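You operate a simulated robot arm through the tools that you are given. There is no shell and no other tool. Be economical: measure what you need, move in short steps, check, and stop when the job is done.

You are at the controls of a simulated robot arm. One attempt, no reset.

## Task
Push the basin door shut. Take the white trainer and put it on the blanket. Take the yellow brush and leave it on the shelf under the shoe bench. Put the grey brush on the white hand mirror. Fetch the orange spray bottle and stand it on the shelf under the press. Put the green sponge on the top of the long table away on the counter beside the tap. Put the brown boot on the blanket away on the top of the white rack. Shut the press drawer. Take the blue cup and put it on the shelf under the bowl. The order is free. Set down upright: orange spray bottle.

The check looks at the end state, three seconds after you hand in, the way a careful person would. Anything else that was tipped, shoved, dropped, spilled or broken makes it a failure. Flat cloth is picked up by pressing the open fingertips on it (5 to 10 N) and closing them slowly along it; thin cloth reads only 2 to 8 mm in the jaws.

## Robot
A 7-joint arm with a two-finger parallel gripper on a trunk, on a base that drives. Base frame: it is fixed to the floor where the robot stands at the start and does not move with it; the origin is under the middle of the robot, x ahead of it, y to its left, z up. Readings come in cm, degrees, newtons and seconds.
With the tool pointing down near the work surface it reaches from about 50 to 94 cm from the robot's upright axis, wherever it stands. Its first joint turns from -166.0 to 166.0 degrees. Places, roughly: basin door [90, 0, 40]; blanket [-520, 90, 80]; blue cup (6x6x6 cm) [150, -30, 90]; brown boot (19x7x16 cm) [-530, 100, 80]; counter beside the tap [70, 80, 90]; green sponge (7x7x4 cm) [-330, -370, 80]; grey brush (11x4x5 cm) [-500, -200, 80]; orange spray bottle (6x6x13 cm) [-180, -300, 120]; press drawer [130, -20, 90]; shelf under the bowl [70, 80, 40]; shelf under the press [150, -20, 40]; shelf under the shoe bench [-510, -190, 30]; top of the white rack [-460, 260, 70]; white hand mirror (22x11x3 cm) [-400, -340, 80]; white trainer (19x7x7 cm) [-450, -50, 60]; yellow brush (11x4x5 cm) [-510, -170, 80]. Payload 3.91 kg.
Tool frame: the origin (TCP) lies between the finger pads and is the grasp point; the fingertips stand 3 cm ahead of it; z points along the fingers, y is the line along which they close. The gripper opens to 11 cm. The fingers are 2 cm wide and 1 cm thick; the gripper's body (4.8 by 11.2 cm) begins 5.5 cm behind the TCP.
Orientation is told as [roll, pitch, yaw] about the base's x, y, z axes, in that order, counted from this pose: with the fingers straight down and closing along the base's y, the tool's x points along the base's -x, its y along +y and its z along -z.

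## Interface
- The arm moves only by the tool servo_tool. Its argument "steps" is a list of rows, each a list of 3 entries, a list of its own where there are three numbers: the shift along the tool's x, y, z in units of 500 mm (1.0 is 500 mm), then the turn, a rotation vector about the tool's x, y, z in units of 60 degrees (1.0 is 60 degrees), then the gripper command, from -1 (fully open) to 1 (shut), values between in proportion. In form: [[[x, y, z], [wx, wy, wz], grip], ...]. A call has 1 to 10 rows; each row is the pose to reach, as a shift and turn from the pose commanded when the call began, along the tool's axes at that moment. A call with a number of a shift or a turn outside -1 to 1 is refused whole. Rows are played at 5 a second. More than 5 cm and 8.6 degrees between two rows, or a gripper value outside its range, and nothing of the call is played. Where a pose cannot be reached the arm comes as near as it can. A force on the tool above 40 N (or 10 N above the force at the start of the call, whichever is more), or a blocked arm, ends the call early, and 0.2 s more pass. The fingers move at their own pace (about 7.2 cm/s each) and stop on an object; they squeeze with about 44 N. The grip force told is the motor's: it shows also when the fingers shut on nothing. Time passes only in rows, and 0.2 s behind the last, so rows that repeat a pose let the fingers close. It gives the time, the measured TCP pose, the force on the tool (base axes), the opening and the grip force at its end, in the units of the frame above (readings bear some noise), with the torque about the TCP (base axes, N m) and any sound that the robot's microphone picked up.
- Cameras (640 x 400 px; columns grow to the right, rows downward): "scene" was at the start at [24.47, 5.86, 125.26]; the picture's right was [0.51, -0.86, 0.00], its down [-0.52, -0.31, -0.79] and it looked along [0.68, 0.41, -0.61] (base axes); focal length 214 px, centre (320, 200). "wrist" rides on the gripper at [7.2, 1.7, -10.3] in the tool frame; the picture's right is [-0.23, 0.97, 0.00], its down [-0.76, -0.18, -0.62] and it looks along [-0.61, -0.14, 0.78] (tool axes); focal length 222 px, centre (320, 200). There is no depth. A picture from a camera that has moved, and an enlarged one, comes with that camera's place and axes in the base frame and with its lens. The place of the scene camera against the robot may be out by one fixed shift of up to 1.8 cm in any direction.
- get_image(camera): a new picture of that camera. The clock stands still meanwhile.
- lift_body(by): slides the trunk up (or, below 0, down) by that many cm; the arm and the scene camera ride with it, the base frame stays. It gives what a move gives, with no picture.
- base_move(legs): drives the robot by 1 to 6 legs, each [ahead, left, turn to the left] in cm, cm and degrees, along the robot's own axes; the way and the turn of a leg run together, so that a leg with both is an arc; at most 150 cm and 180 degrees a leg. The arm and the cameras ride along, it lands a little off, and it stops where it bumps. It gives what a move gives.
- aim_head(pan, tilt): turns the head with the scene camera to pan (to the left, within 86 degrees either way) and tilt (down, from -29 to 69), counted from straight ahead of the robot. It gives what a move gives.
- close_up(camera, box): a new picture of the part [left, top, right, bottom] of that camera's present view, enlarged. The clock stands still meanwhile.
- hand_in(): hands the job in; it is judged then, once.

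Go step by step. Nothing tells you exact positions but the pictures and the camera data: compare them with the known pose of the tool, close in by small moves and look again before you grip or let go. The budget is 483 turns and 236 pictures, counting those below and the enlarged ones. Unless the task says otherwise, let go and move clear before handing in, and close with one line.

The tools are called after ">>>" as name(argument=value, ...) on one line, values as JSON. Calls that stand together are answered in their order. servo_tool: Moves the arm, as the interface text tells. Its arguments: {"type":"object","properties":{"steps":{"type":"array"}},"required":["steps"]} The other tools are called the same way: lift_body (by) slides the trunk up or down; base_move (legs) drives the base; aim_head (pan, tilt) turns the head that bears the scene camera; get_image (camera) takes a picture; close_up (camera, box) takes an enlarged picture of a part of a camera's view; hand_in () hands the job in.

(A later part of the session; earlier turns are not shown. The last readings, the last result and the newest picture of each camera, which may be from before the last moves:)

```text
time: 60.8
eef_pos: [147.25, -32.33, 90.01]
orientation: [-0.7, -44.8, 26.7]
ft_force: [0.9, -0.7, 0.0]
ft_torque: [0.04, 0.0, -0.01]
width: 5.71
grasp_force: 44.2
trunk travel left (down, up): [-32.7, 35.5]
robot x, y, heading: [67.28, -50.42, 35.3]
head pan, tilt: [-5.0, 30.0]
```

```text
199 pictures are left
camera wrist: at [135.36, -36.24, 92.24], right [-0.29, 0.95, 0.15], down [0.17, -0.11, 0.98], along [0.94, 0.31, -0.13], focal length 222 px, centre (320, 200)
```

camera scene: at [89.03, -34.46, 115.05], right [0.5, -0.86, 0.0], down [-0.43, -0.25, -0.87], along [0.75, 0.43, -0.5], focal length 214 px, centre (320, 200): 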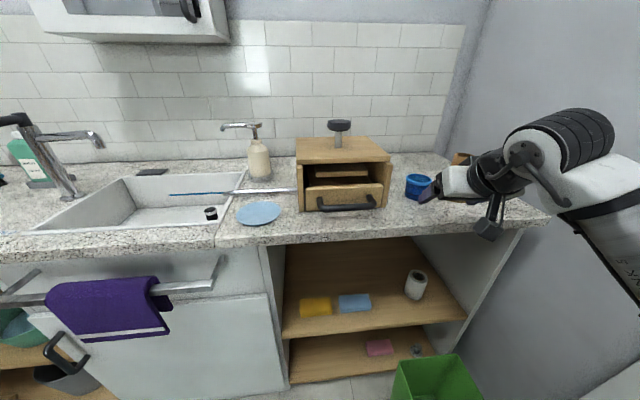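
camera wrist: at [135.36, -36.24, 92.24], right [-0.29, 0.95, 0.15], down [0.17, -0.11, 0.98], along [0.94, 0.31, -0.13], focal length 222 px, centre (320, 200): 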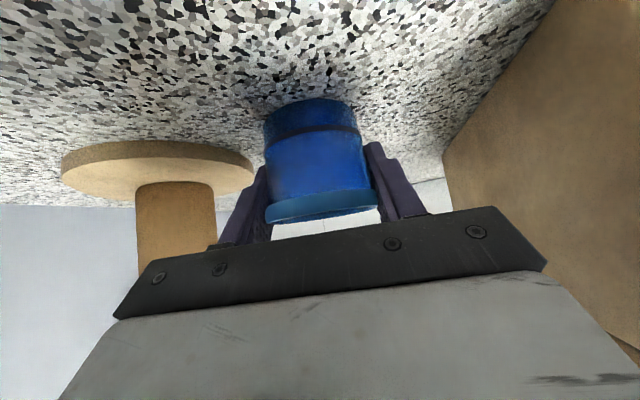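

Cup gripped. I'll lift it and back the base away from the counter.

>>> servo_tool(steps=[[[-0.03, 0, -0.03], [0, 0, 0], 0.5], [[-0.07, 0, -0.07], [0, 0, 0], 0.5], [[-0.11, 0, -0.11], [0, 0, 0], 0.5]])

>>> base_move(legs=[[-35, 0, 0]])

>>> get_image(camera="scene")

```text
time: 61.6
eef_pos: [147.18, -32.17, 97.75]
orientation: [-0.7, -44.8, 26.7]
ft_force: [0.4, 0.1, 0.0]
ft_torque: [0.0, -0.01, 0.01]
width: 5.69
grasp_force: 44.1
trunk travel left (down, up): [-32.7, 35.5]
robot x, y, heading: [67.47, -50.01, 35.2]
head pan, tilt: [-5.0, 30.0]
```

```text
time: 63.5
eef_pos: [125.5, -47.42, 97.95]
orientation: [-0.5, -45.0, 26.5]
ft_force: [-0.9, 0.5, 0.3]
ft_torque: [0.0, -0.01, 0.03]
width: 5.7
grasp_force: 44.3
trunk travel left (down, up): [-32.7, 35.5]
robot x, y, heading: [45.67, -65.28, 34.9]
head pan, tilt: [-5.0, 30.0]
stopped in leg 1: the robot was blocked; the commanded pose is now the measured one
```

```text
198 pictures are left
camera scene: at [67.45, -49.55, 115.06], right [0.5, -0.87, 0.0], down [-0.43, -0.25, -0.87], along [0.75, 0.43, -0.5], focal length 214 px, centre (320, 200)
```

scene: 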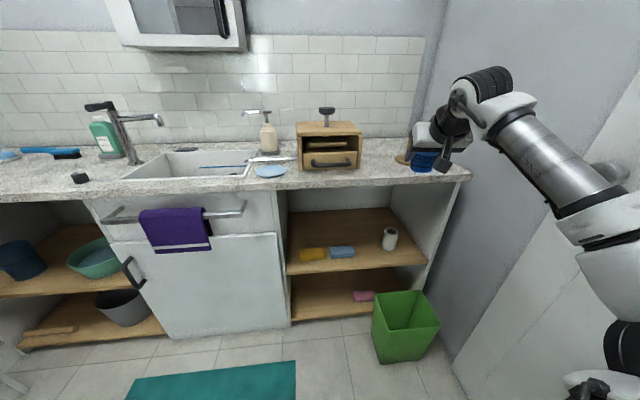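

Cup is held; something behind stopped the base, harmlessly it seems. Now I'll go left along the counter toward the bowl's bay.

>>> base_move(legs=[[0, 95, 0]])

>>> aim_head(pan=10, tilt=40)

>>> get_image(camera="scene")

```text
time: 69.8
eef_pos: [77.69, 20.96, 98.06]
orientation: [-0.7, -45.1, 26.9]
ft_force: [0.0, 0.3, -0.8]
ft_torque: [0.0, 0.0, 0.01]
width: 5.64
grasp_force: 43.8
trunk travel left (down, up): [-32.7, 35.5]
robot x, y, heading: [-2.19, 2.7, 35.5]
head pan, tilt: [-5.0, 30.0]
stopped in leg 1: the robot was blocked; the commanded pose is now the measured one
```

```text
time: 70.6
eef_pos: [77.66, 20.86, 98.09]
orientation: [-0.7, -45.1, 26.9]
ft_force: [0.3, -0.3, -0.8]
ft_torque: [0.01, -0.01, -0.01]
width: 5.67
grasp_force: 44.5
trunk travel left (down, up): [-32.7, 35.5]
robot x, y, heading: [-2.13, 2.64, 35.1]
head pan, tilt: [10.0, 40.0]
```

```text
197 pictures are left
camera scene: at [17.88, 19.84, 113.52], right [0.71, -0.7, 0.0], down [-0.45, -0.46, -0.77], along [0.54, 0.54, -0.64], focal length 214 px, centre (320, 200)
```

scene: 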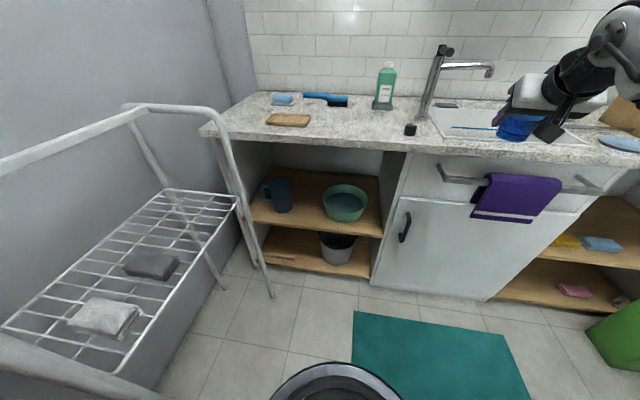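

Blocked by furniture on the left, but I'm at the bowl bay. The free gap is between the mug and the bowl, about [63, 74]. I'll turn a bit left, staying clear of the rail, then lower.

>>> base_move(legs=[[0, -5, 0], [0, 0, 20]])

>>> aim_head(pan=0, tilt=35)

>>> get_image(camera="scene")

```text
time: 72.8
eef_pos: [69.36, 43.16, 98.07]
orientation: [-0.6, -45.1, 47.1]
ft_force: [0.4, -0.5, -0.9]
ft_torque: [-0.02, -0.03, -0.02]
width: 5.61
grasp_force: 43.9
trunk travel left (down, up): [-32.7, 35.5]
robot x, y, heading: [0.98, -1.52, 55.3]
head pan, tilt: [10.0, 40.0]
```

```text
time: 73.5
eef_pos: [69.27, 43.15, 97.99]
orientation: [-0.7, -45.1, 47.0]
ft_force: [0.0, 0.5, -0.7]
ft_torque: [-0.01, 0.0, -0.01]
width: 5.6
grasp_force: 44.0
trunk travel left (down, up): [-32.7, 35.5]
robot x, y, heading: [0.5, -1.23, 55.6]
head pan, tilt: [0.0, 35.0]
```

```text
196 pictures are left
camera scene: at [15.47, 21.25, 114.27], right [0.82, -0.57, 0.0], down [-0.33, -0.47, -0.82], along [0.46, 0.67, -0.57], focal length 214 px, centre (320, 200)
```

scene: 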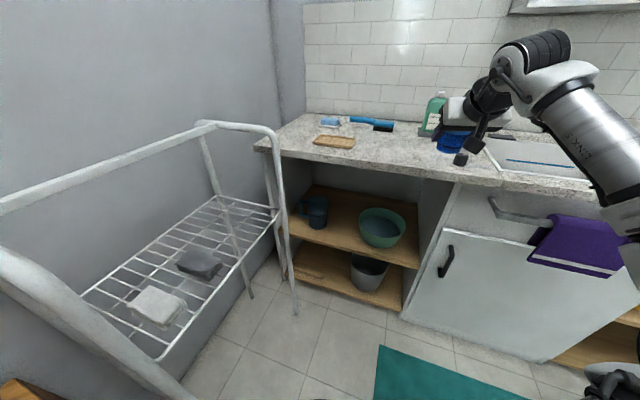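

>>> servo_tool(steps=[[[0.02, 0.08, 0], [0, 0, 0], 0.6], [[0.04, 0.16, 0], [0, 0, 0], 0.6], [[0.04, 0.24, 0], [0, 0, 0], 0.6], [[0.04, 0.32, 0], [0, 0, 0], 0.6], [[0.04, 0.4, 0], [0, 0, 0], 0.6], [[0.04, 0.48, 0], [0, 0, 0], 0.6]])

>>> lift_body(by=-30)

>>> get_image(camera="wrist")

>>> get_image(camera="scene")

```text
time: 74.9
eef_pos: [50.69, 58.59, 96.3]
orientation: [-0.8, -45.1, 47.0]
ft_force: [-0.6, 0.1, -0.1]
ft_torque: [0.03, -0.01, 0.02]
width: 5.59
grasp_force: 44.2
trunk travel left (down, up): [-32.7, 35.5]
robot x, y, heading: [0.76, -1.08, 55.5]
head pan, tilt: [0.0, 35.0]
```

```text
time: 78.1
eef_pos: [50.55, 58.34, 70.95]
orientation: [-0.7, -45.6, 47.0]
ft_force: [0.4, 0.5, -1.0]
ft_torque: [-0.01, 0.01, -0.01]
width: 5.57
grasp_force: 43.9
trunk travel left (down, up): [-6.7, 61.5]
robot x, y, heading: [0.71, -1.76, 55.5]
head pan, tilt: [0.0, 35.0]
stopped: the arm was blocked; the commanded pose is now the measured one
```

```text
195 pictures are left
camera wrist: at [40.84, 50.56, 73.08], right [-0.6, 0.79, 0.15], down [0.18, -0.05, 0.98], along [0.78, 0.62, -0.11], focal length 222 px, centre (320, 200)
```

wrist: 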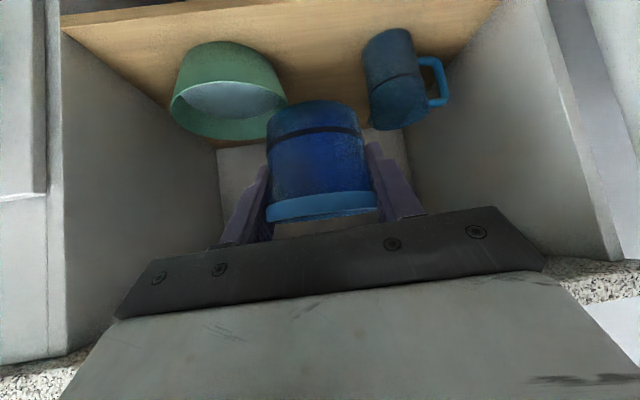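

```text
194 pictures are left
camera scene: at [15.24, 20.94, 88.55], right [0.82, -0.57, 0.0], down [-0.32, -0.47, -0.82], along [0.47, 0.68, -0.57], focal length 214 px, centre (320, 200)
```

scene: 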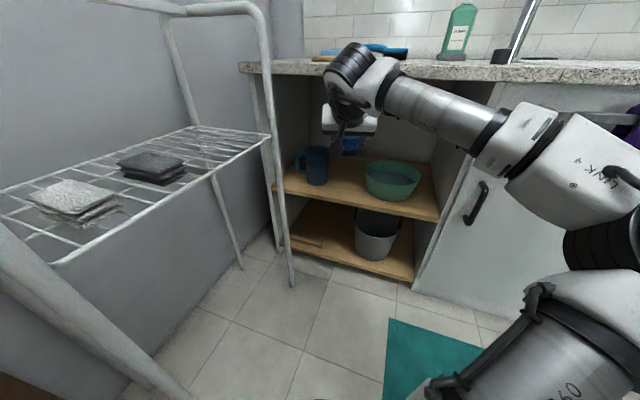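

I'll lower the arm further in front of the bay.

>>> servo_tool(steps=[[[0.05, 0, 0.05], [0, 0, 0], 0.6], [[0.1, 0, 0.1], [0, 0, 0], 0.6], [[0.15, 0, 0.15], [0, 0, 0], 0.6], [[0.2, 0, 0.2], [0, 0, 0], 0.6]])

```text
time: 79.1
eef_pos: [50.75, 58.51, 56.8]
orientation: [-0.6, -45.4, 47.0]
ft_force: [0.2, -0.4, 0.2]
ft_torque: [-0.04, 0.01, 0.03]
width: 5.52
grasp_force: 44.0
trunk travel left (down, up): [-6.7, 61.5]
robot x, y, heading: [0.91, -1.34, 55.6]
head pan, tilt: [0.0, 35.0]
```

>>> get_image(camera="wrist")

>>> get_image(camera="scene")

```text
193 pictures are left
camera wrist: at [40.99, 50.66, 58.78], right [-0.6, 0.79, 0.16], down [0.19, -0.05, 0.98], along [0.78, 0.62, -0.12], focal length 222 px, centre (320, 200)
```

wrist: 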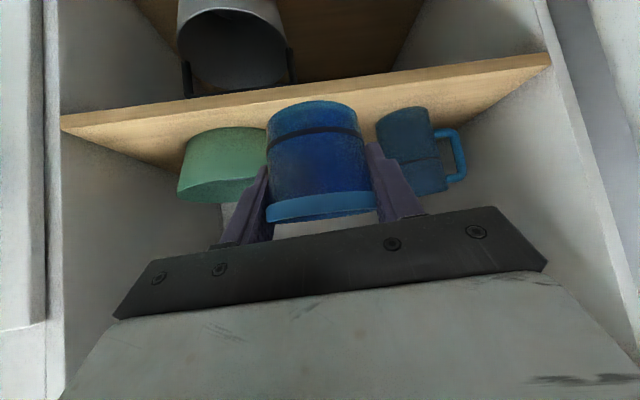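

```text
192 pictures are left
camera scene: at [15.46, 20.97, 88.54], right [0.82, -0.57, 0.0], down [-0.33, -0.47, -0.82], along [0.47, 0.68, -0.57], focal length 214 px, centre (320, 200)
```

scene: 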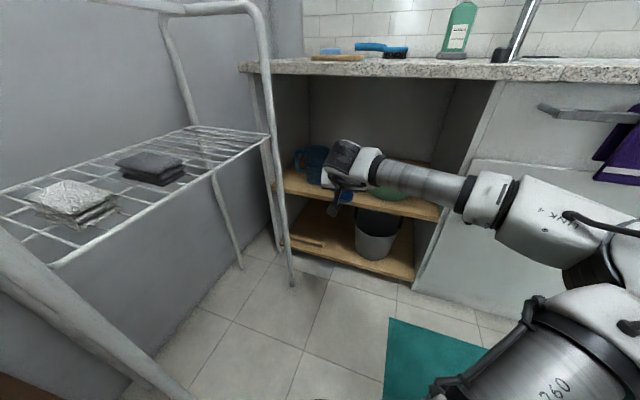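

The gap sits straight ahead, 18 cm on. I'll move the cup in over the shelf front.

>>> servo_tool(steps=[[[-0.04, 0, 0.063], [0, 0, 0], 0.6], [[-0.08, 0, 0.126], [0, 0, 0], 0.6], [[-0.12, 0, 0.189], [0, 0, 0], 0.6], [[-0.16, 0, 0.252], [0, 0, 0], 0.6], [[-0.202, 0, 0.315], [0, 0, 0], 0.6]])

>>> get_image(camera="wrist")

```text
time: 80.3
eef_pos: [63.43, 71.79, 53.09]
orientation: [-0.9, -45.4, 47.2]
ft_force: [0.1, -0.5, -0.4]
ft_torque: [-0.01, 0.01, -0.03]
width: 5.56
grasp_force: 44.1
trunk travel left (down, up): [-6.7, 61.5]
robot x, y, heading: [0.94, -1.69, 55.3]
head pan, tilt: [0.0, 35.0]
```

```text
191 pictures are left
camera wrist: at [53.65, 63.98, 55.05], right [-0.6, 0.79, 0.15], down [0.18, -0.05, 0.98], along [0.78, 0.62, -0.11], focal length 222 px, centre (320, 200)
```

wrist: 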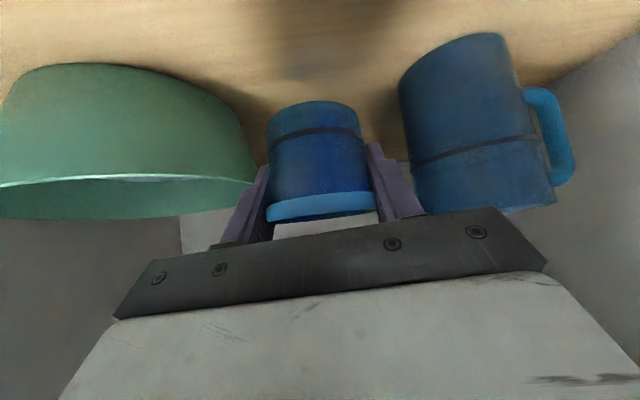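

The right finger is close to the bowl, so I'll shift 2 cm left and 2 cm deeper.

>>> servo_tool(steps=[[[0, 0.044, 0], [0, 0, 0], 0.6], [[-0.028, 0.044, 0.028], [0, 0, 0], 0.6]])

>>> get_image(camera="wrist")

>>> close_up(camera="scene", box=[260, 110, 460, 235])

```text
time: 80.9
eef_pos: [63.14, 74.58, 53.13]
orientation: [-1.0, -45.6, 47.3]
ft_force: [0.6, 0.5, 0.0]
ft_torque: [-0.03, -0.03, 0.01]
width: 5.54
grasp_force: 44.2
trunk travel left (down, up): [-6.7, 61.5]
robot x, y, heading: [0.89, -1.43, 55.1]
head pan, tilt: [0.0, 35.0]
```

```text
190 pictures are left
camera wrist: at [53.4, 66.77, 55.25], right [-0.6, 0.79, 0.15], down [0.18, -0.05, 0.98], along [0.78, 0.62, -0.11], focal length 222 px, centre (320, 200)
```

wrist: 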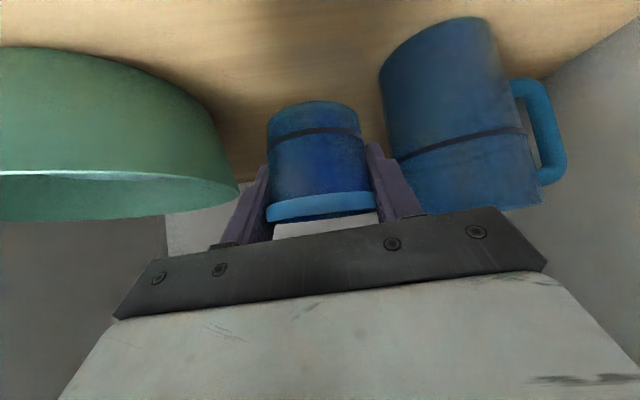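

```text
3.20 times, centred on (360, 172) of scene
camera zoom: at [15.13, 21.02, 88.53], right [0.82, -0.57, 0.0], down [-0.32, -0.47, -0.82], along [0.47, 0.68, -0.57], focal length 686 px, centre (192, 288)
```

zoom: 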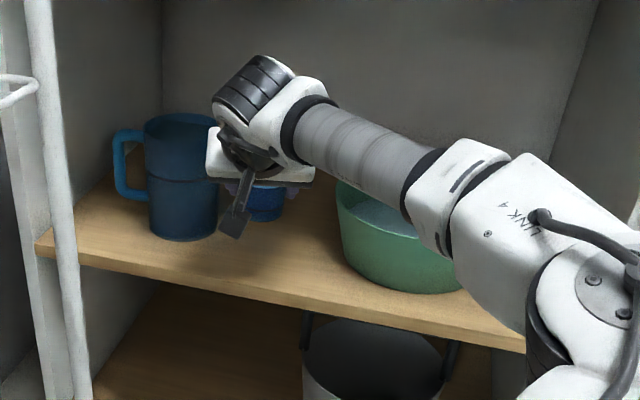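

The mug side is now tight, so I'll shift 1 cm back to the right, then lower until contact.

>>> servo_tool(steps=[[[0, -0.018, 0], [0, 0, 0], 0.6], [[0.014, -0.018, 0.014], [0, 0, 0], 0.6], [[0.028, -0.018, 0.028], [0, 0, 0], 0.6], [[0.042, -0.018, 0.042], [0, 0, 0], 0.6], [[0.05, -0.018, 0.05], [0, 0, 0], 0.6]])

>>> get_image(camera="wrist")

```text
time: 82.1
eef_pos: [63.91, 74.01, 49.38]
orientation: [-0.5, -45.3, 47.1]
ft_force: [-0.5, -0.5, -1.0]
ft_torque: [0.02, -0.01, -0.02]
width: 5.53
grasp_force: 43.5
trunk travel left (down, up): [-6.7, 61.5]
robot x, y, heading: [0.77, -1.52, 55.4]
head pan, tilt: [0.0, 35.0]
```

```text
188 pictures are left
camera wrist: at [54.15, 66.21, 51.37], right [-0.6, 0.79, 0.15], down [0.19, -0.05, 0.98], along [0.78, 0.62, -0.12], focal length 222 px, centre (320, 200)
```

wrist: 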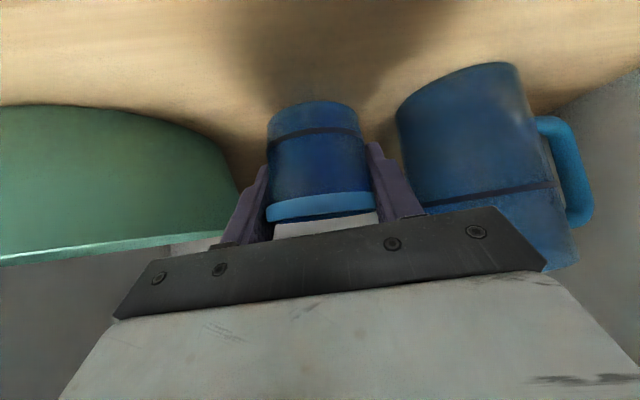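

>>> servo_tool(steps=[[[0.007, 0, 0.007], [0, 0, 0], 0.6], [[0.014, 0, 0.014], [0, 0, 0], 0.6], [[0.021, 0, 0.021], [0, 0, 0], 0.6]])

```text
time: 82.9
eef_pos: [63.8, 74.11, 47.82]
orientation: [-0.7, -45.3, 47.1]
ft_force: [0.2, 0.1, -1.0]
ft_torque: [0.02, 0.01, 0.0]
width: 5.52
grasp_force: 43.3
trunk travel left (down, up): [-6.7, 61.5]
robot x, y, heading: [0.76, -1.29, 55.4]
head pan, tilt: [0.0, 35.0]
```

>>> servo_tool(steps=[[[0.006, 0, 0.006], [0, 0, 0], 0.6], [[0.012, 0, 0.012], [0, 0, 0], 0.6], [[0.012, 0, 0.012], [0, 0, 0], 0.6]])

>>> get_image(camera="wrist")

```text
time: 83.7
eef_pos: [63.67, 74.06, 46.9]
orientation: [-0.7, -45.3, 47.1]
ft_force: [-0.4, -0.3, 0.0]
ft_torque: [0.0, 0.02, 0.02]
width: 5.51
grasp_force: 43.3
trunk travel left (down, up): [-6.7, 61.5]
robot x, y, heading: [0.85, -1.54, 55.4]
head pan, tilt: [0.0, 35.0]
```

```text
187 pictures are left
camera wrist: at [54.1, 66.24, 49.04], right [-0.6, 0.79, 0.15], down [0.19, -0.05, 0.98], along [0.78, 0.62, -0.12], focal length 222 px, centre (320, 200)
```

wrist: 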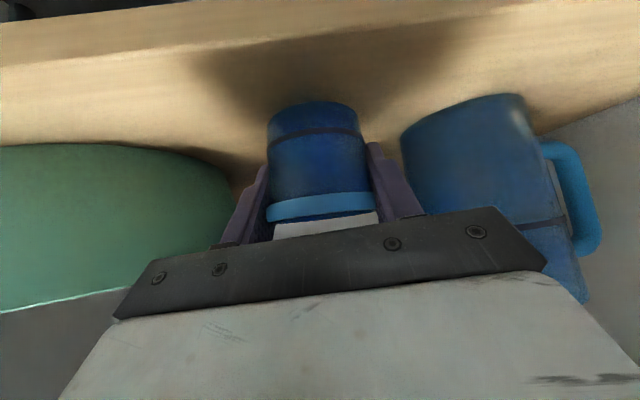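

>>> servo_tool(steps=[[[0.004, 0, 0.004], [0, 0, 0], 0.6], [[0.008, 0, 0.008], [0, 0, 0], 0.6], [[0.012, 0, 0.012], [0, 0, 0], 0.6], [[0.014, 0, 0.014], [0, 0, 0], 0.6]])

```text
time: 84.7
eef_pos: [63.82, 74.04, 46.02]
orientation: [-0.7, -45.4, 47.0]
ft_force: [-0.2, 0.6, -0.7]
ft_torque: [-0.03, -0.01, 0.02]
width: 5.49
grasp_force: 43.8
trunk travel left (down, up): [-6.7, 61.5]
robot x, y, heading: [0.83, -1.44, 55.5]
head pan, tilt: [0.0, 35.0]
```

>>> servo_tool(steps=[[[0.004, 0, 0.004], [0, 0, 0], 0.6], [[0.008, 0, 0.008], [0, 0, 0], 0.6], [[0.008, 0, 0.008], [0, 0, 0], 0.6]])

>>> close_up(camera="wrist", box=[200, 60, 440, 240])

```text
time: 85.5
eef_pos: [63.84, 74.2, 45.82]
orientation: [-0.7, -45.7, 47.2]
ft_force: [-1.4, 0.8, 26.3]
ft_torque: [-0.3, -0.13, -0.15]
width: 5.45
grasp_force: 43.6
trunk travel left (down, up): [-6.7, 61.5]
robot x, y, heading: [0.71, -1.25, 55.2]
head pan, tilt: [0.0, 35.0]
```

```text
2.22 times, centred on (320, 150) of wrist
camera zoom: at [54.03, 66.32, 47.83], right [-0.6, 0.78, 0.15], down [0.18, -0.05, 0.98], along [0.78, 0.62, -0.11], focal length 494 px, centre (320, 311)
```

zoom: 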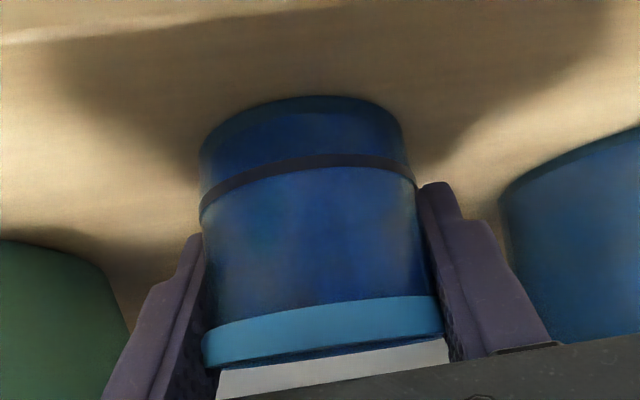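

The cup is standing on the shelf (26 N contact). I'll release it and draw back.

>>> servo_tool(steps=[[[-0.003, 0, -0.003], [0, 0, 0], 0.2], [[-0.004, 0, -0.004], [0, 0, 0], -0.2], [[-0.004, 0, -0.004], [0, 0, 0], -0.24], [[-0.004, 0, -0.004], [0, 0, 0], -0.24]])

>>> servo_tool(steps=[[[0.01, 0, -0.05], [0, 0, 0], -0.24], [[0.04, 0, -0.1], [0, 0, 0], -0.24], [[0.08, 0, -0.16], [0, 0, 0], -0.24], [[0.12, 0, -0.23], [0, 0, 0], -0.24], [[0.18, 0, -0.3], [0, 0, 0], -0.24]])

>>> get_image(camera="wrist")

```text
time: 86.5
eef_pos: [63.87, 74.05, 45.78]
orientation: [-0.9, -45.3, 47.1]
ft_force: [-0.8, -0.5, -0.3]
ft_torque: [-0.03, 0.01, 0.0]
width: 6.82
grasp_force: 0.1
trunk travel left (down, up): [-6.7, 61.5]
robot x, y, heading: [0.85, -1.27, 55.3]
head pan, tilt: [0.0, 35.0]
```

```text
time: 87.7
eef_pos: [51.99, 61.76, 49.7]
orientation: [-0.6, -45.2, 46.9]
ft_force: [-0.1, 0.6, 0.3]
ft_torque: [-0.01, 0.02, 0.01]
width: 6.8
grasp_force: 0.1
trunk travel left (down, up): [-6.7, 61.5]
robot x, y, heading: [0.73, -1.38, 55.3]
head pan, tilt: [0.0, 35.0]
```

```text
185 pictures are left
camera wrist: at [42.32, 53.85, 51.74], right [-0.6, 0.79, 0.15], down [0.19, -0.05, 0.98], along [0.78, 0.62, -0.12], focal length 222 px, centre (320, 200)
```

wrist: 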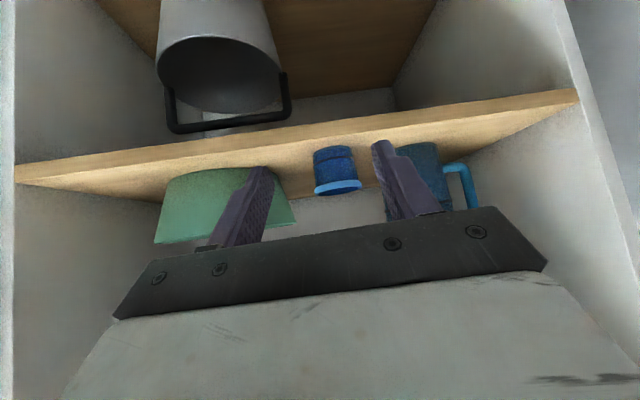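

Cup is on the shelf, upright. Now I'll raise the trunk and tuck the arm before looking for the way out.

>>> servo_tool(steps=[[[0.06, 0, -0.06], [0, 0, 0], -0.24], [[0.11, 0, -0.11], [0, 0, 0], -0.24]])

>>> lift_body(by=55)

>>> servo_tool(steps=[[[0.05, -0.02, -0.05], [0, 0.1, 0], 0], [[0.1, -0.04, -0.1], [0, 0.2, 0], 0], [[0.15, -0.06, -0.15], [0, 0.3, 0], 0], [[0.2, -0.08, -0.2], [0, 0.4, 0], 0], [[0.25, -0.1, -0.25], [0, 0.5, 0], 0], [[0.28, -0.12, -0.28], [0, 0.6, 0], 0], [[0.28, -0.14, -0.28], [0, 0.7, 0], 0], [[0.28, -0.14, -0.28], [0, 0.75, 0], 0]])

>>> aim_head(pan=45, tilt=25)

>>> get_image(camera="scene")

```text
time: 88.3
eef_pos: [45.52, 56.8, 49.48]
orientation: [-0.3, -45.0, 48.2]
ft_force: [0.3, 0.1, -0.3]
ft_torque: [-0.04, -0.03, 0.0]
width: 6.85
grasp_force: 0.1
trunk travel left (down, up): [-6.7, 61.5]
robot x, y, heading: [0.62, -1.19, 55.6]
head pan, tilt: [0.0, 35.0]
```

```text
refused: 55 is not a number from -40 to 40
```

```text
time: 88.9
eef_pos: [37.45, 55.46, 49.34]
orientation: [-0.7, -34.9, 57.4]
ft_force: [0.0, 0.2, -0.1]
ft_torque: [0.0, -0.03, 0.01]
width: 5.51
grasp_force: 0.0
trunk travel left (down, up): [-6.7, 61.5]
robot x, y, heading: [0.95, -1.41, 55.4]
head pan, tilt: [0.0, 35.0]
stopped in row 2: the arm was blocked; the commanded pose is now the measured one
```

```text
time: 90.0
eef_pos: [37.5, 55.37, 49.38]
orientation: [-0.7, -34.9, 57.3]
ft_force: [1.0, 0.3, -1.0]
ft_torque: [0.0, 0.01, 0.03]
width: 5.48
grasp_force: 0.0
trunk travel left (down, up): [-6.7, 61.5]
robot x, y, heading: [1.16, -1.62, 55.5]
head pan, tilt: [45.0, 25.0]
```

```text
184 pictures are left
camera scene: at [8.58, 22.86, 90.1], right [0.98, 0.18, 0.0], down [0.08, -0.41, -0.91], along [-0.16, 0.89, -0.42], focal length 214 px, centre (320, 200)
```

scene: 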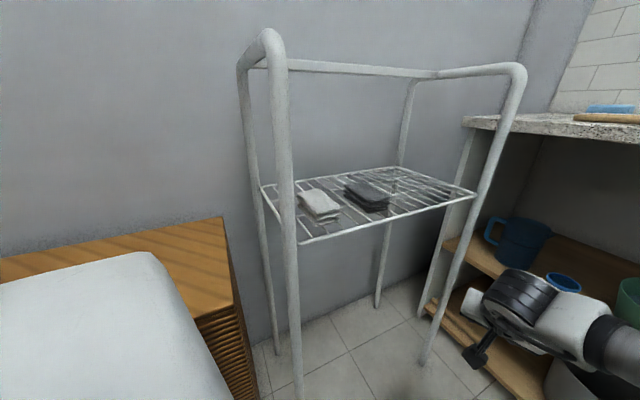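

>>> lift_body(by=40)

>>> lift_body(by=18)

>>> servo_tool(steps=[[[0.04, 0, -0.03], [0, 0.1, 0], 0], [[0.08, 0, -0.06], [0, 0.2, 0], 0], [[0.12, 0, -0.09], [0, 0.3, 0], 0], [[0.16, 0, -0.12], [0, 0.4, 0], 0], [[0.2, 0, -0.15], [0, 0.5, 0], 0], [[0.24, 0, -0.18], [0, 0.58, 0], 0]])

>>> aim_head(pan=0, tilt=30)

>>> get_image(camera="scene")

```text
time: 93.8
eef_pos: [37.58, 55.55, 88.88]
orientation: [-0.7, -34.6, 57.5]
ft_force: [-0.1, 0.3, -0.5]
ft_torque: [-0.01, 0.02, 0.01]
width: 5.51
grasp_force: 0.1
trunk travel left (down, up): [-46.7, 21.5]
robot x, y, heading: [0.85, -1.59, 55.6]
head pan, tilt: [45.0, 25.0]
```

```text
time: 95.8
eef_pos: [37.53, 55.54, 106.95]
orientation: [-0.6, -34.6, 57.4]
ft_force: [0.1, -0.3, -0.2]
ft_torque: [-0.03, -0.02, -0.01]
width: 5.52
grasp_force: 0.0
trunk travel left (down, up): [-64.7, 3.5]
robot x, y, heading: [1.21, -1.4, 55.5]
head pan, tilt: [45.0, 25.0]
```

```text
time: 97.2
eef_pos: [29.47, 42.98, 107.46]
orientation: [-0.6, 0.2, 56.9]
ft_force: [-0.1, -0.6, -0.4]
ft_torque: [0.01, -0.02, 0.03]
width: 5.5
grasp_force: 0.0
trunk travel left (down, up): [-64.7, 3.5]
robot x, y, heading: [1.08, -1.24, 55.6]
head pan, tilt: [45.0, 25.0]
```

```text
time: 98.3
eef_pos: [29.46, 43.08, 107.43]
orientation: [-0.6, 0.1, 56.9]
ft_force: [0.4, -0.6, 0.4]
ft_torque: [-0.01, 0.0, 0.02]
width: 5.49
grasp_force: 0.1
trunk travel left (down, up): [-64.7, 3.5]
robot x, y, heading: [0.77, -1.24, 55.6]
head pan, tilt: [0.0, 30.0]
```

```text
183 pictures are left
camera scene: at [15.6, 21.45, 147.02], right [0.82, -0.57, 0.0], down [-0.28, -0.41, -0.87], along [0.49, 0.71, -0.5], focal length 214 px, centre (320, 200)
```

scene: 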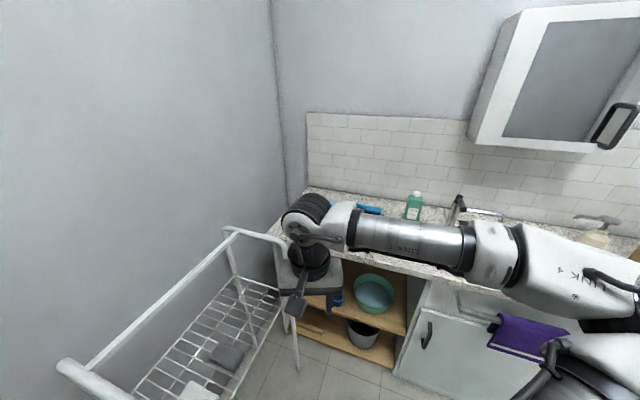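

Now I'll move to the middle of this room and turn to look for the exit.

>>> base_move(legs=[[-12, -18, 0], [0, 0, 60]])

>>> aim_head(pan=25, tilt=25)

>>> get_image(camera="scene")

```text
time: 103.1
eef_pos: [-15.96, 25.68, 107.39]
orientation: [-0.5, 0.1, 116.9]
ft_force: [0.3, -0.2, 0.4]
ft_torque: [0.0, 0.0, 0.03]
width: 5.49
grasp_force: 0.1
trunk travel left (down, up): [-64.7, 3.5]
robot x, y, heading: [8.47, -21.11, 115.5]
head pan, tilt: [0.0, 30.0]
```

```text
time: 104.0
eef_pos: [-15.85, 25.71, 107.36]
orientation: [-0.7, 0.1, 117.0]
ft_force: [-0.5, 0.7, 0.0]
ft_torque: [0.0, -0.03, -0.01]
width: 5.55
grasp_force: 0.1
trunk travel left (down, up): [-64.7, 3.5]
robot x, y, heading: [8.26, -21.22, 115.3]
head pan, tilt: [25.0, 25.0]
```

```text
182 pictures are left
camera scene: at [-6.04, 1.33, 147.82], right [0.64, 0.77, 0.0], down [0.33, -0.27, -0.91], along [-0.7, 0.58, -0.42], focal length 214 px, centre (320, 200)
```

scene: 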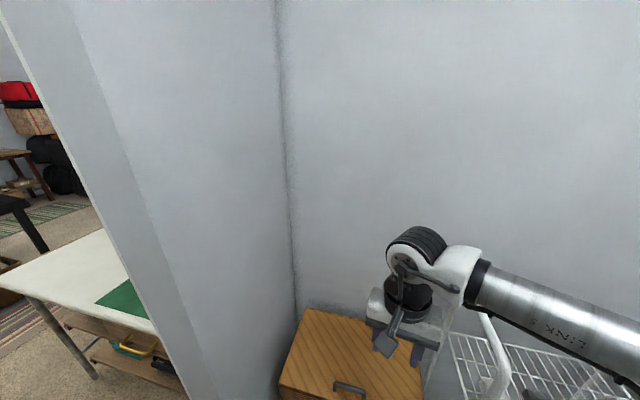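

A doorway shows at the far left. I'll turn further left.

>>> base_move(legs=[[0, 0, 60]])

>>> aim_head(pan=0, tilt=30)

>>> get_image(camera="scene")

>>> aim_head(pan=40, tilt=30)

>>> get_image(camera="scene")

```text
time: 106.1
eef_pos: [-38.11, 3.61, 107.55]
orientation: [-2.1, 0.5, 151.5]
ft_force: [9.1, 3.4, 5.2]
ft_torque: [-0.58, 1.14, 0.17]
width: 5.52
grasp_force: 0.0
trunk travel left (down, up): [-64.7, 3.5]
robot x, y, heading: [8.54, -21.35, 151.1]
head pan, tilt: [25.0, 25.0]
stopped in leg 1: the force on the tool passed its limit at 184 N (the readings are from after the stop); the commanded pose is now the measured one
```

```text
time: 107.0
eef_pos: [-38.05, 3.82, 107.57]
orientation: [-1.7, 0.6, 151.5]
ft_force: [12.8, 6.8, 4.2]
ft_torque: [-0.87, 1.56, 0.19]
width: 5.5
grasp_force: 0.2
trunk travel left (down, up): [-64.7, 3.5]
robot x, y, heading: [8.07, -21.48, 151.0]
head pan, tilt: [0.0, 30.0]
```

```text
181 pictures are left
camera scene: at [-14.21, -7.22, 147.05], right [0.48, 0.88, 0.0], down [0.44, -0.24, -0.87], along [-0.76, 0.42, -0.5], focal length 214 px, centre (320, 200)
```

scene: 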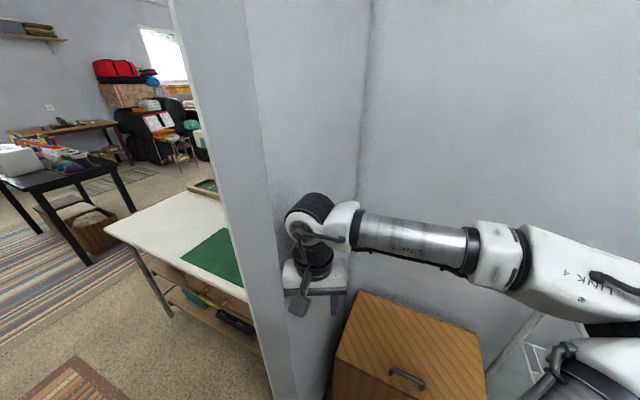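

```text
time: 108.0
eef_pos: [-37.95, 3.67, 107.63]
orientation: [-1.8, 0.7, 151.5]
ft_force: [14.5, 6.6, 1.8]
ft_torque: [-0.83, 1.59, 0.22]
width: 5.52
grasp_force: 0.0
trunk travel left (down, up): [-64.7, 3.5]
robot x, y, heading: [8.33, -21.22, 151.1]
head pan, tilt: [40.0, 30.0]
```

```text
180 pictures are left
camera scene: at [-15.16, -13.31, 147.05], right [-0.19, 0.98, 0.0], down [0.49, 0.1, -0.87], along [-0.85, -0.17, -0.5], focal length 214 px, centre (320, 200)
```

scene: 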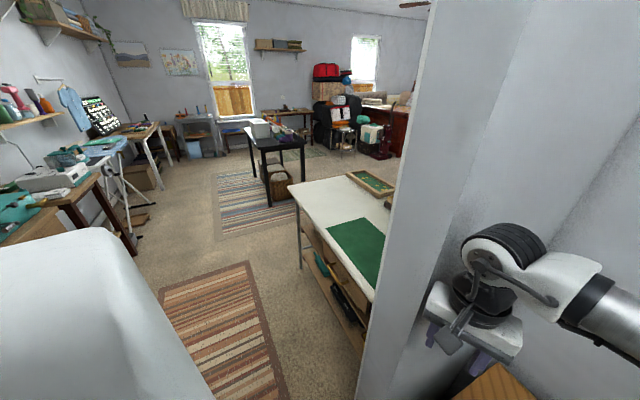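

The gripper touched the wall beside the doorway, so I'll back off toward the counter first. The doorway opens at about e −12…72 along that wall. After that I'll turn to face it and narrow the arm's outline.

>>> base_move(legs=[[-12.7, -27.2, 0], [0, 0, 65]])

>>> aim_head(pan=0, tilt=35)

>>> get_image(camera="scene")

```text
time: 113.6
eef_pos: [-10.45, -35.18, 107.47]
orientation: [-1.9, 0.7, -144.3]
ft_force: [-0.9, 0.8, 0.2]
ft_torque: [-0.03, -0.02, -0.01]
width: 5.5
grasp_force: 0.1
trunk travel left (down, up): [-64.7, 3.5]
robot x, y, heading: [32.31, -4.24, -144.8]
head pan, tilt: [40.0, 30.0]
```

```text
time: 114.6
eef_pos: [-10.47, -35.43, 107.52]
orientation: [-2.0, 0.7, -144.3]
ft_force: [-0.2, -0.1, 0.4]
ft_torque: [-0.01, -0.02, -0.02]
width: 5.51
grasp_force: 0.2
trunk travel left (down, up): [-64.7, 3.5]
robot x, y, heading: [32.09, -4.2, -144.6]
head pan, tilt: [0.0, 35.0]
```

```text
179 pictures are left
camera scene: at [11.2, -17.75, 146.24], right [-0.58, 0.82, 0.0], down [0.47, 0.33, -0.82], along [-0.67, -0.47, -0.57], focal length 214 px, centre (320, 200)
```

scene: 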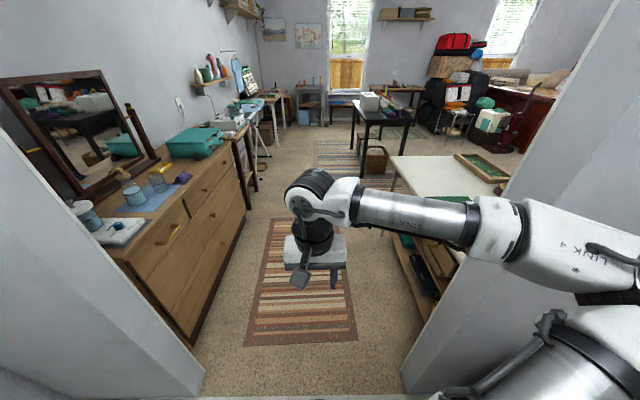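

The craft room is through the doorway, between a dresser and a white table. I'll swing the tool left so the elbow comes forward and the outline narrows.

>>> servo_tool(steps=[[[0.02, 0.08, 0], [0, 0, -0.06], 0], [[0.05, 0.16, 0], [0, 0, -0.12], 0], [[0.08, 0.24, 0], [0, 0, -0.18], 0], [[0.1, 0.32, 0], [0, 0, -0.24], 0], [[0.12, 0.4, 0], [0, 0, -0.3], 0], [[0.14, 0.48, 0], [0, 0, -0.36], 0], [[0.15, 0.54, 0], [0, 0, -0.42], 0]])

>>> aim_head(pan=0, tilt=50)

>>> get_image(camera="scene")

```text
time: 116.2
eef_pos: [11.39, -52.84, 106.78]
orientation: [-1.4, 1.5, -119.1]
ft_force: [0.4, -0.3, -0.6]
ft_torque: [-0.02, -0.01, -0.05]
width: 5.49
grasp_force: 0.1
trunk travel left (down, up): [-64.7, 3.5]
robot x, y, heading: [32.42, -4.19, -144.9]
head pan, tilt: [0.0, 35.0]
```

```text
time: 117.0
eef_pos: [11.25, -52.77, 106.77]
orientation: [-1.4, 1.5, -119.1]
ft_force: [0.0, 0.1, 0.1]
ft_torque: [0.0, 0.02, 0.02]
width: 5.5
grasp_force: 0.0
trunk travel left (down, up): [-64.7, 3.5]
robot x, y, heading: [32.34, -4.38, -144.9]
head pan, tilt: [0.0, 50.0]
```

```text
178 pictures are left
camera scene: at [12.1, -17.11, 144.07], right [-0.58, 0.82, 0.0], down [0.62, 0.44, -0.64], along [-0.53, -0.37, -0.77], focal length 214 px, centre (320, 200)
```

scene: 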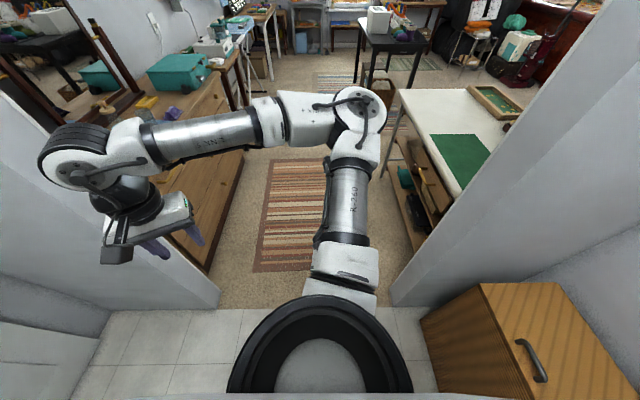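

The arm is nicely folded now. I'll raise it a bit, centre in the corridor and drive through.

>>> servo_tool(steps=[[[0, 0, -0.08], [0, 0, 0], 0], [[0, 0, -0.16], [0, 0, 0], 0]])

>>> base_move(legs=[[0, -4, 0], [70, 0, 0]])

>>> get_image(camera="scene")

```text
time: 117.6
eef_pos: [11.33, -53.27, 114.82]
orientation: [-1.4, 1.5, -119.0]
ft_force: [0.5, 0.2, -1.0]
ft_torque: [-0.01, 0.01, 0.0]
width: 5.48
grasp_force: 0.1
trunk travel left (down, up): [-64.7, 3.5]
robot x, y, heading: [32.14, -4.54, -144.9]
head pan, tilt: [0.0, 50.0]
```

```text
time: 122.1
eef_pos: [-49.45, -91.04, 114.63]
orientation: [-1.4, 1.4, -119.2]
ft_force: [0.5, 0.6, 1.0]
ft_torque: [-0.02, -0.04, 0.0]
width: 5.5
grasp_force: 0.0
trunk travel left (down, up): [-64.7, 3.5]
robot x, y, heading: [-28.1, -42.0, -145.0]
head pan, tilt: [0.0, 50.0]
```

```text
177 pictures are left
camera scene: at [-48.62, -54.91, 144.06], right [-0.57, 0.82, 0.0], down [0.63, 0.44, -0.64], along [-0.53, -0.37, -0.77], focal length 214 px, centre (320, 200)
```

scene: 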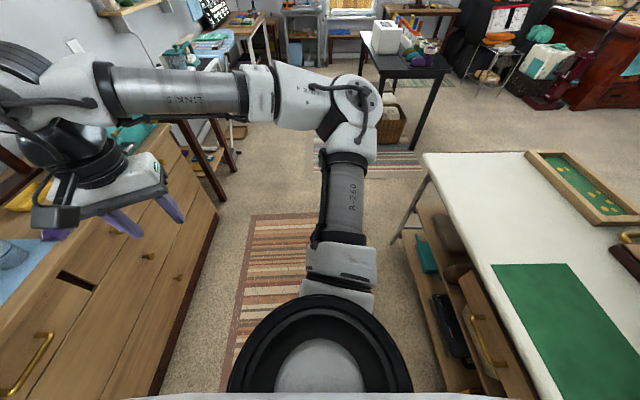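

>>> base_move(legs=[[105, 0, 0]])

>>> aim_head(pan=0, tilt=30)

>>> get_image(camera="scene")

>>> aim_head(pan=-55, tilt=25)

>>> get_image(camera="scene")

>>> aim_head(pan=45, tilt=25)

>>> get_image(camera="scene")

```text
time: 127.6
eef_pos: [-136.37, -151.71, 114.64]
orientation: [-1.4, 1.5, -119.4]
ft_force: [0.5, -0.4, 0.2]
ft_torque: [0.01, 0.0, 0.02]
width: 5.47
grasp_force: 0.2
trunk travel left (down, up): [-64.7, 3.5]
robot x, y, heading: [-115.43, -103.07, -144.8]
head pan, tilt: [0.0, 50.0]
```

```text
time: 128.4
eef_pos: [-136.23, -151.7, 114.63]
orientation: [-1.4, 1.4, -119.4]
ft_force: [-0.1, -0.1, -0.5]
ft_torque: [-0.01, -0.02, 0.0]
width: 5.51
grasp_force: 0.0
trunk travel left (down, up): [-64.7, 3.5]
robot x, y, heading: [-115.62, -103.22, -145.1]
head pan, tilt: [0.0, 30.0]
```

```text
176 pictures are left
camera scene: at [-136.6, -116.44, 147.01], right [-0.57, 0.82, 0.0], down [0.41, 0.29, -0.87], along [-0.71, -0.5, -0.5], focal length 214 px, centre (320, 200)
```

scene: 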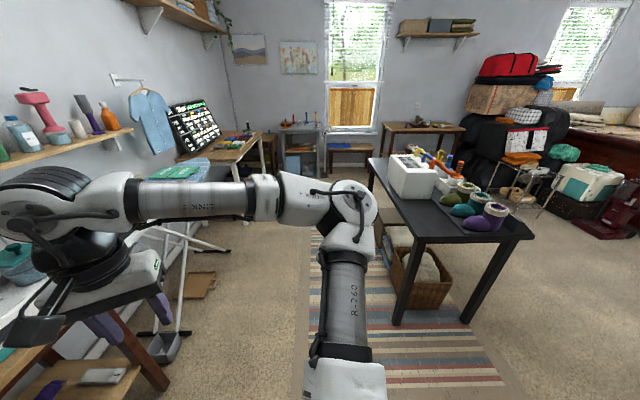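

```text
time: 129.6
eef_pos: [-136.43, -151.67, 114.77]
orientation: [-1.4, 1.3, -119.4]
ft_force: [0.9, 0.0, -0.8]
ft_torque: [-0.03, 0.0, 0.0]
width: 5.5
grasp_force: 0.2
trunk travel left (down, up): [-64.7, 3.5]
robot x, y, heading: [-115.45, -103.05, -145.1]
head pan, tilt: [-55.0, 25.0]
```

```text
175 pictures are left
camera scene: at [-137.84, -108.1, 147.82], right [0.34, 0.94, 0.0], down [0.4, -0.14, -0.91], along [-0.85, 0.31, -0.42], focal length 214 px, centre (320, 200)
```

scene: 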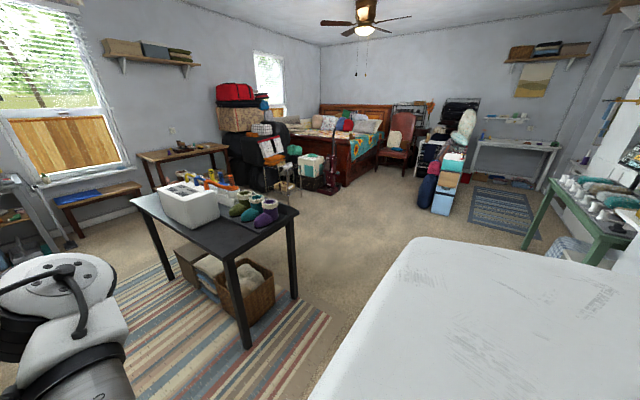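

```text
time: 131.4
eef_pos: [-136.25, -151.77, 114.68]
orientation: [-1.3, 1.4, -119.4]
ft_force: [0.5, -0.3, -0.3]
ft_torque: [-0.02, -0.01, 0.0]
width: 5.51
grasp_force: 0.0
trunk travel left (down, up): [-64.7, 3.5]
robot x, y, heading: [-115.52, -102.83, -145.1]
head pan, tilt: [45.0, 25.0]
```

```text
174 pictures are left
camera scene: at [-130.8, -120.33, 147.82], right [-0.98, 0.18, 0.0], down [0.07, 0.42, -0.91], along [-0.16, -0.89, -0.42], focal length 214 px, centre (320, 200)
```

scene: 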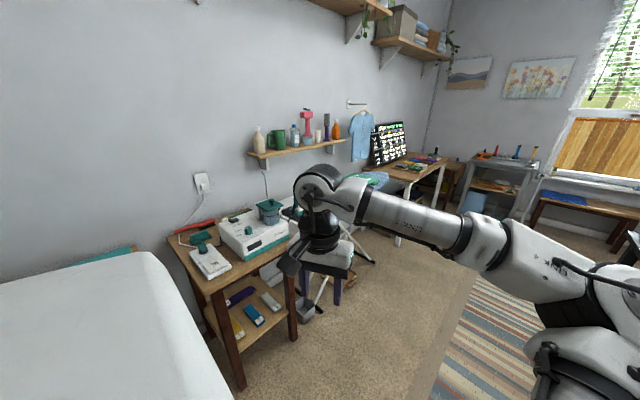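

The orange bottle stands on the wall shelf at the left. I'll drive on to a place in front of it, watching the ironing board.

>>> base_move(legs=[[100, 12, 0]])

>>> aim_head(pan=40, tilt=30)

>>> get_image(camera="scene")

```text
time: 136.7
eef_pos: [-212.24, -219.81, 114.73]
orientation: [-1.4, 1.4, -119.3]
ft_force: [0.7, 0.3, -0.2]
ft_torque: [0.01, 0.02, -0.02]
width: 5.48
grasp_force: 0.0
trunk travel left (down, up): [-64.7, 3.5]
robot x, y, heading: [-191.05, -171.1, -144.6]
head pan, tilt: [45.0, 25.0]
```

```text
time: 137.3
eef_pos: [-212.26, -219.64, 114.81]
orientation: [-1.4, 1.4, -119.3]
ft_force: [0.3, -0.1, 0.4]
ft_torque: [-0.02, -0.02, -0.02]
width: 5.5
grasp_force: 0.0
trunk travel left (down, up): [-64.7, 3.5]
robot x, y, heading: [-191.44, -170.91, -145.1]
head pan, tilt: [40.0, 30.0]
```

```text
173 pictures are left
camera scene: at [-207.47, -187.99, 147.03], right [-0.97, 0.26, 0.0], down [0.13, 0.48, -0.87], along [-0.22, -0.84, -0.5], focal length 214 px, centre (320, 200)
```

scene: 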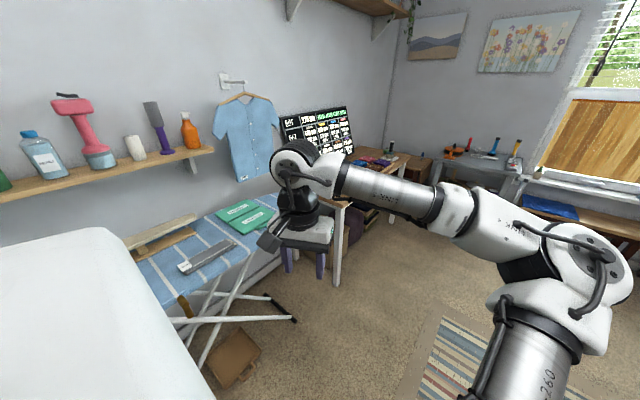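

Bottle base is near [-175, -296, 120]. I'll move opposite it and face the wall.

>>> base_move(legs=[[59, 0, 0], [0, 0, 91], [22, 0, 0]])

>>> aim_head(pan=-10, tilt=30)

>>> get_image(camera="scene")

```text
time: 146.0
eef_pos: [-176.37, -240.91, 114.68]
orientation: [-1.3, 1.4, -27.0]
ft_force: [-0.4, -0.1, -0.1]
ft_torque: [0.02, -0.04, 0.01]
width: 5.49
grasp_force: 0.2
trunk travel left (down, up): [-64.7, 3.5]
robot x, y, heading: [-226.04, -222.36, -52.6]
head pan, tilt: [40.0, 30.0]
```

```text
time: 147.1
eef_pos: [-176.45, -240.92, 114.75]
orientation: [-1.4, 1.4, -27.0]
ft_force: [0.2, 0.5, -0.2]
ft_torque: [0.01, 0.03, 0.0]
width: 5.5
grasp_force: 0.1
trunk travel left (down, up): [-64.7, 3.5]
robot x, y, heading: [-226.3, -221.75, -52.7]
head pan, tilt: [-10.0, 30.0]
```

```text
172 pictures are left
camera scene: at [-211.59, -242.07, 147.02], right [-0.89, -0.46, 0.0], down [-0.23, 0.44, -0.87], along [0.4, -0.77, -0.5], focal length 214 px, centre (320, 200)
```

scene: 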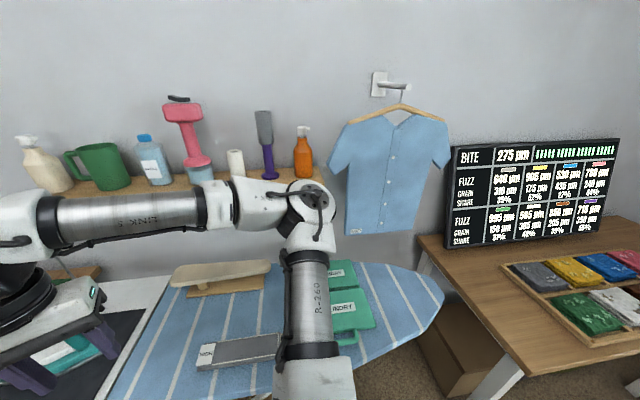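

>>> servo_tool(steps=[[[-0.0, -0.08, -0.03], [0, 0, 0.04], -0.6], [[0, -0.17, -0.06], [0, 0, 0.09], -0.6], [[-0.02, -0.26, -0.08], [0, 0, 0.135], -0.6], [[-0.04, -0.35, -0.1], [0, 0, 0.18], -0.6], [[-0.06, -0.44, -0.12], [0, 0, 0.225], -0.6], [[-0.08, -0.53, -0.15], [0, 0, 0.27], -0.6], [[-0.1, -0.62, -0.18], [0, 0, 0.32], -0.6], [[-0.12, -0.7, -0.2], [0, 0, 0.37], -0.6], [[-0.12, -0.78, -0.22], [0, 0, 0.41], -0.6], [[-0.12, -0.84, -0.24], [0, 0, 0.45], -0.6]])

>>> servo_tool(steps=[[[0, 0, 0], [0, -0.125, 0], -0.6], [[0, 0, 0], [0, -0.25, 0], -0.6], [[0, 0, 0], [0, -0.375, 0], -0.6], [[0, 0, 0], [0, -0.5, 0], -0.6], [[0, 0, 0], [0, -0.625, 0], -0.6], [[0, 0, 0], [0, -0.75, 0], -0.6]])

>>> get_image(camera="scene")

>>> get_image(camera="wrist")

```text
time: 149.3
eef_pos: [-189.73, -281.19, 127.79]
orientation: [-1.8, 0.6, -54.0]
ft_force: [-0.6, 0.3, 0.2]
ft_torque: [0.03, 0.06, 0.0]
width: 8.79
grasp_force: 0.1
trunk travel left (down, up): [-64.7, 3.5]
robot x, y, heading: [-226.23, -221.94, -52.5]
head pan, tilt: [-10.0, 30.0]
```

```text
time: 150.7
eef_pos: [-189.88, -281.01, 127.66]
orientation: [-2.7, -44.5, -52.2]
ft_force: [0.7, -0.9, -0.8]
ft_torque: [-0.03, 0.0, -0.01]
width: 8.81
grasp_force: 0.2
trunk travel left (down, up): [-64.7, 3.5]
robot x, y, heading: [-225.86, -222.08, -52.5]
head pan, tilt: [-10.0, 30.0]
```

```text
171 pictures are left
camera scene: at [-211.62, -242.07, 147.03], right [-0.89, -0.46, 0.0], down [-0.23, 0.44, -0.87], along [0.4, -0.77, -0.5], focal length 214 px, centre (320, 200)
```

scene: 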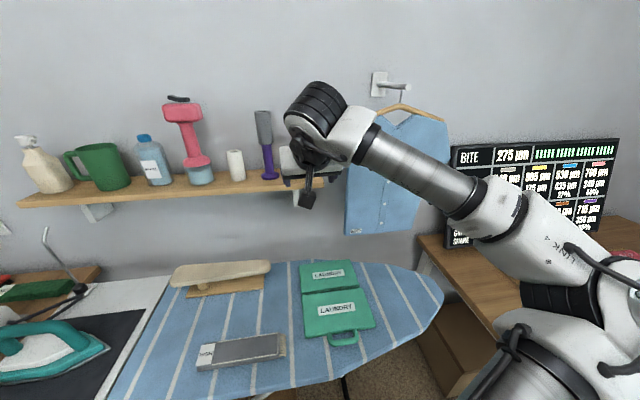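

```text
170 pictures are left
camera wrist: at [-195.58, -269.88, 129.85], right [0.89, 0.44, 0.13], down [-0.06, -0.17, 0.98], along [0.46, -0.88, -0.13], focal length 222 px, centre (320, 200)
```

wrist: 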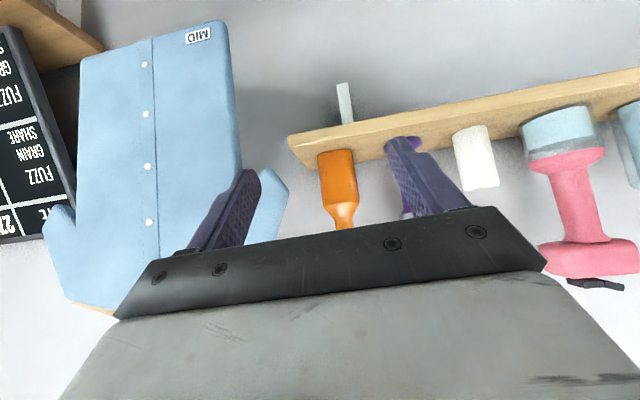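

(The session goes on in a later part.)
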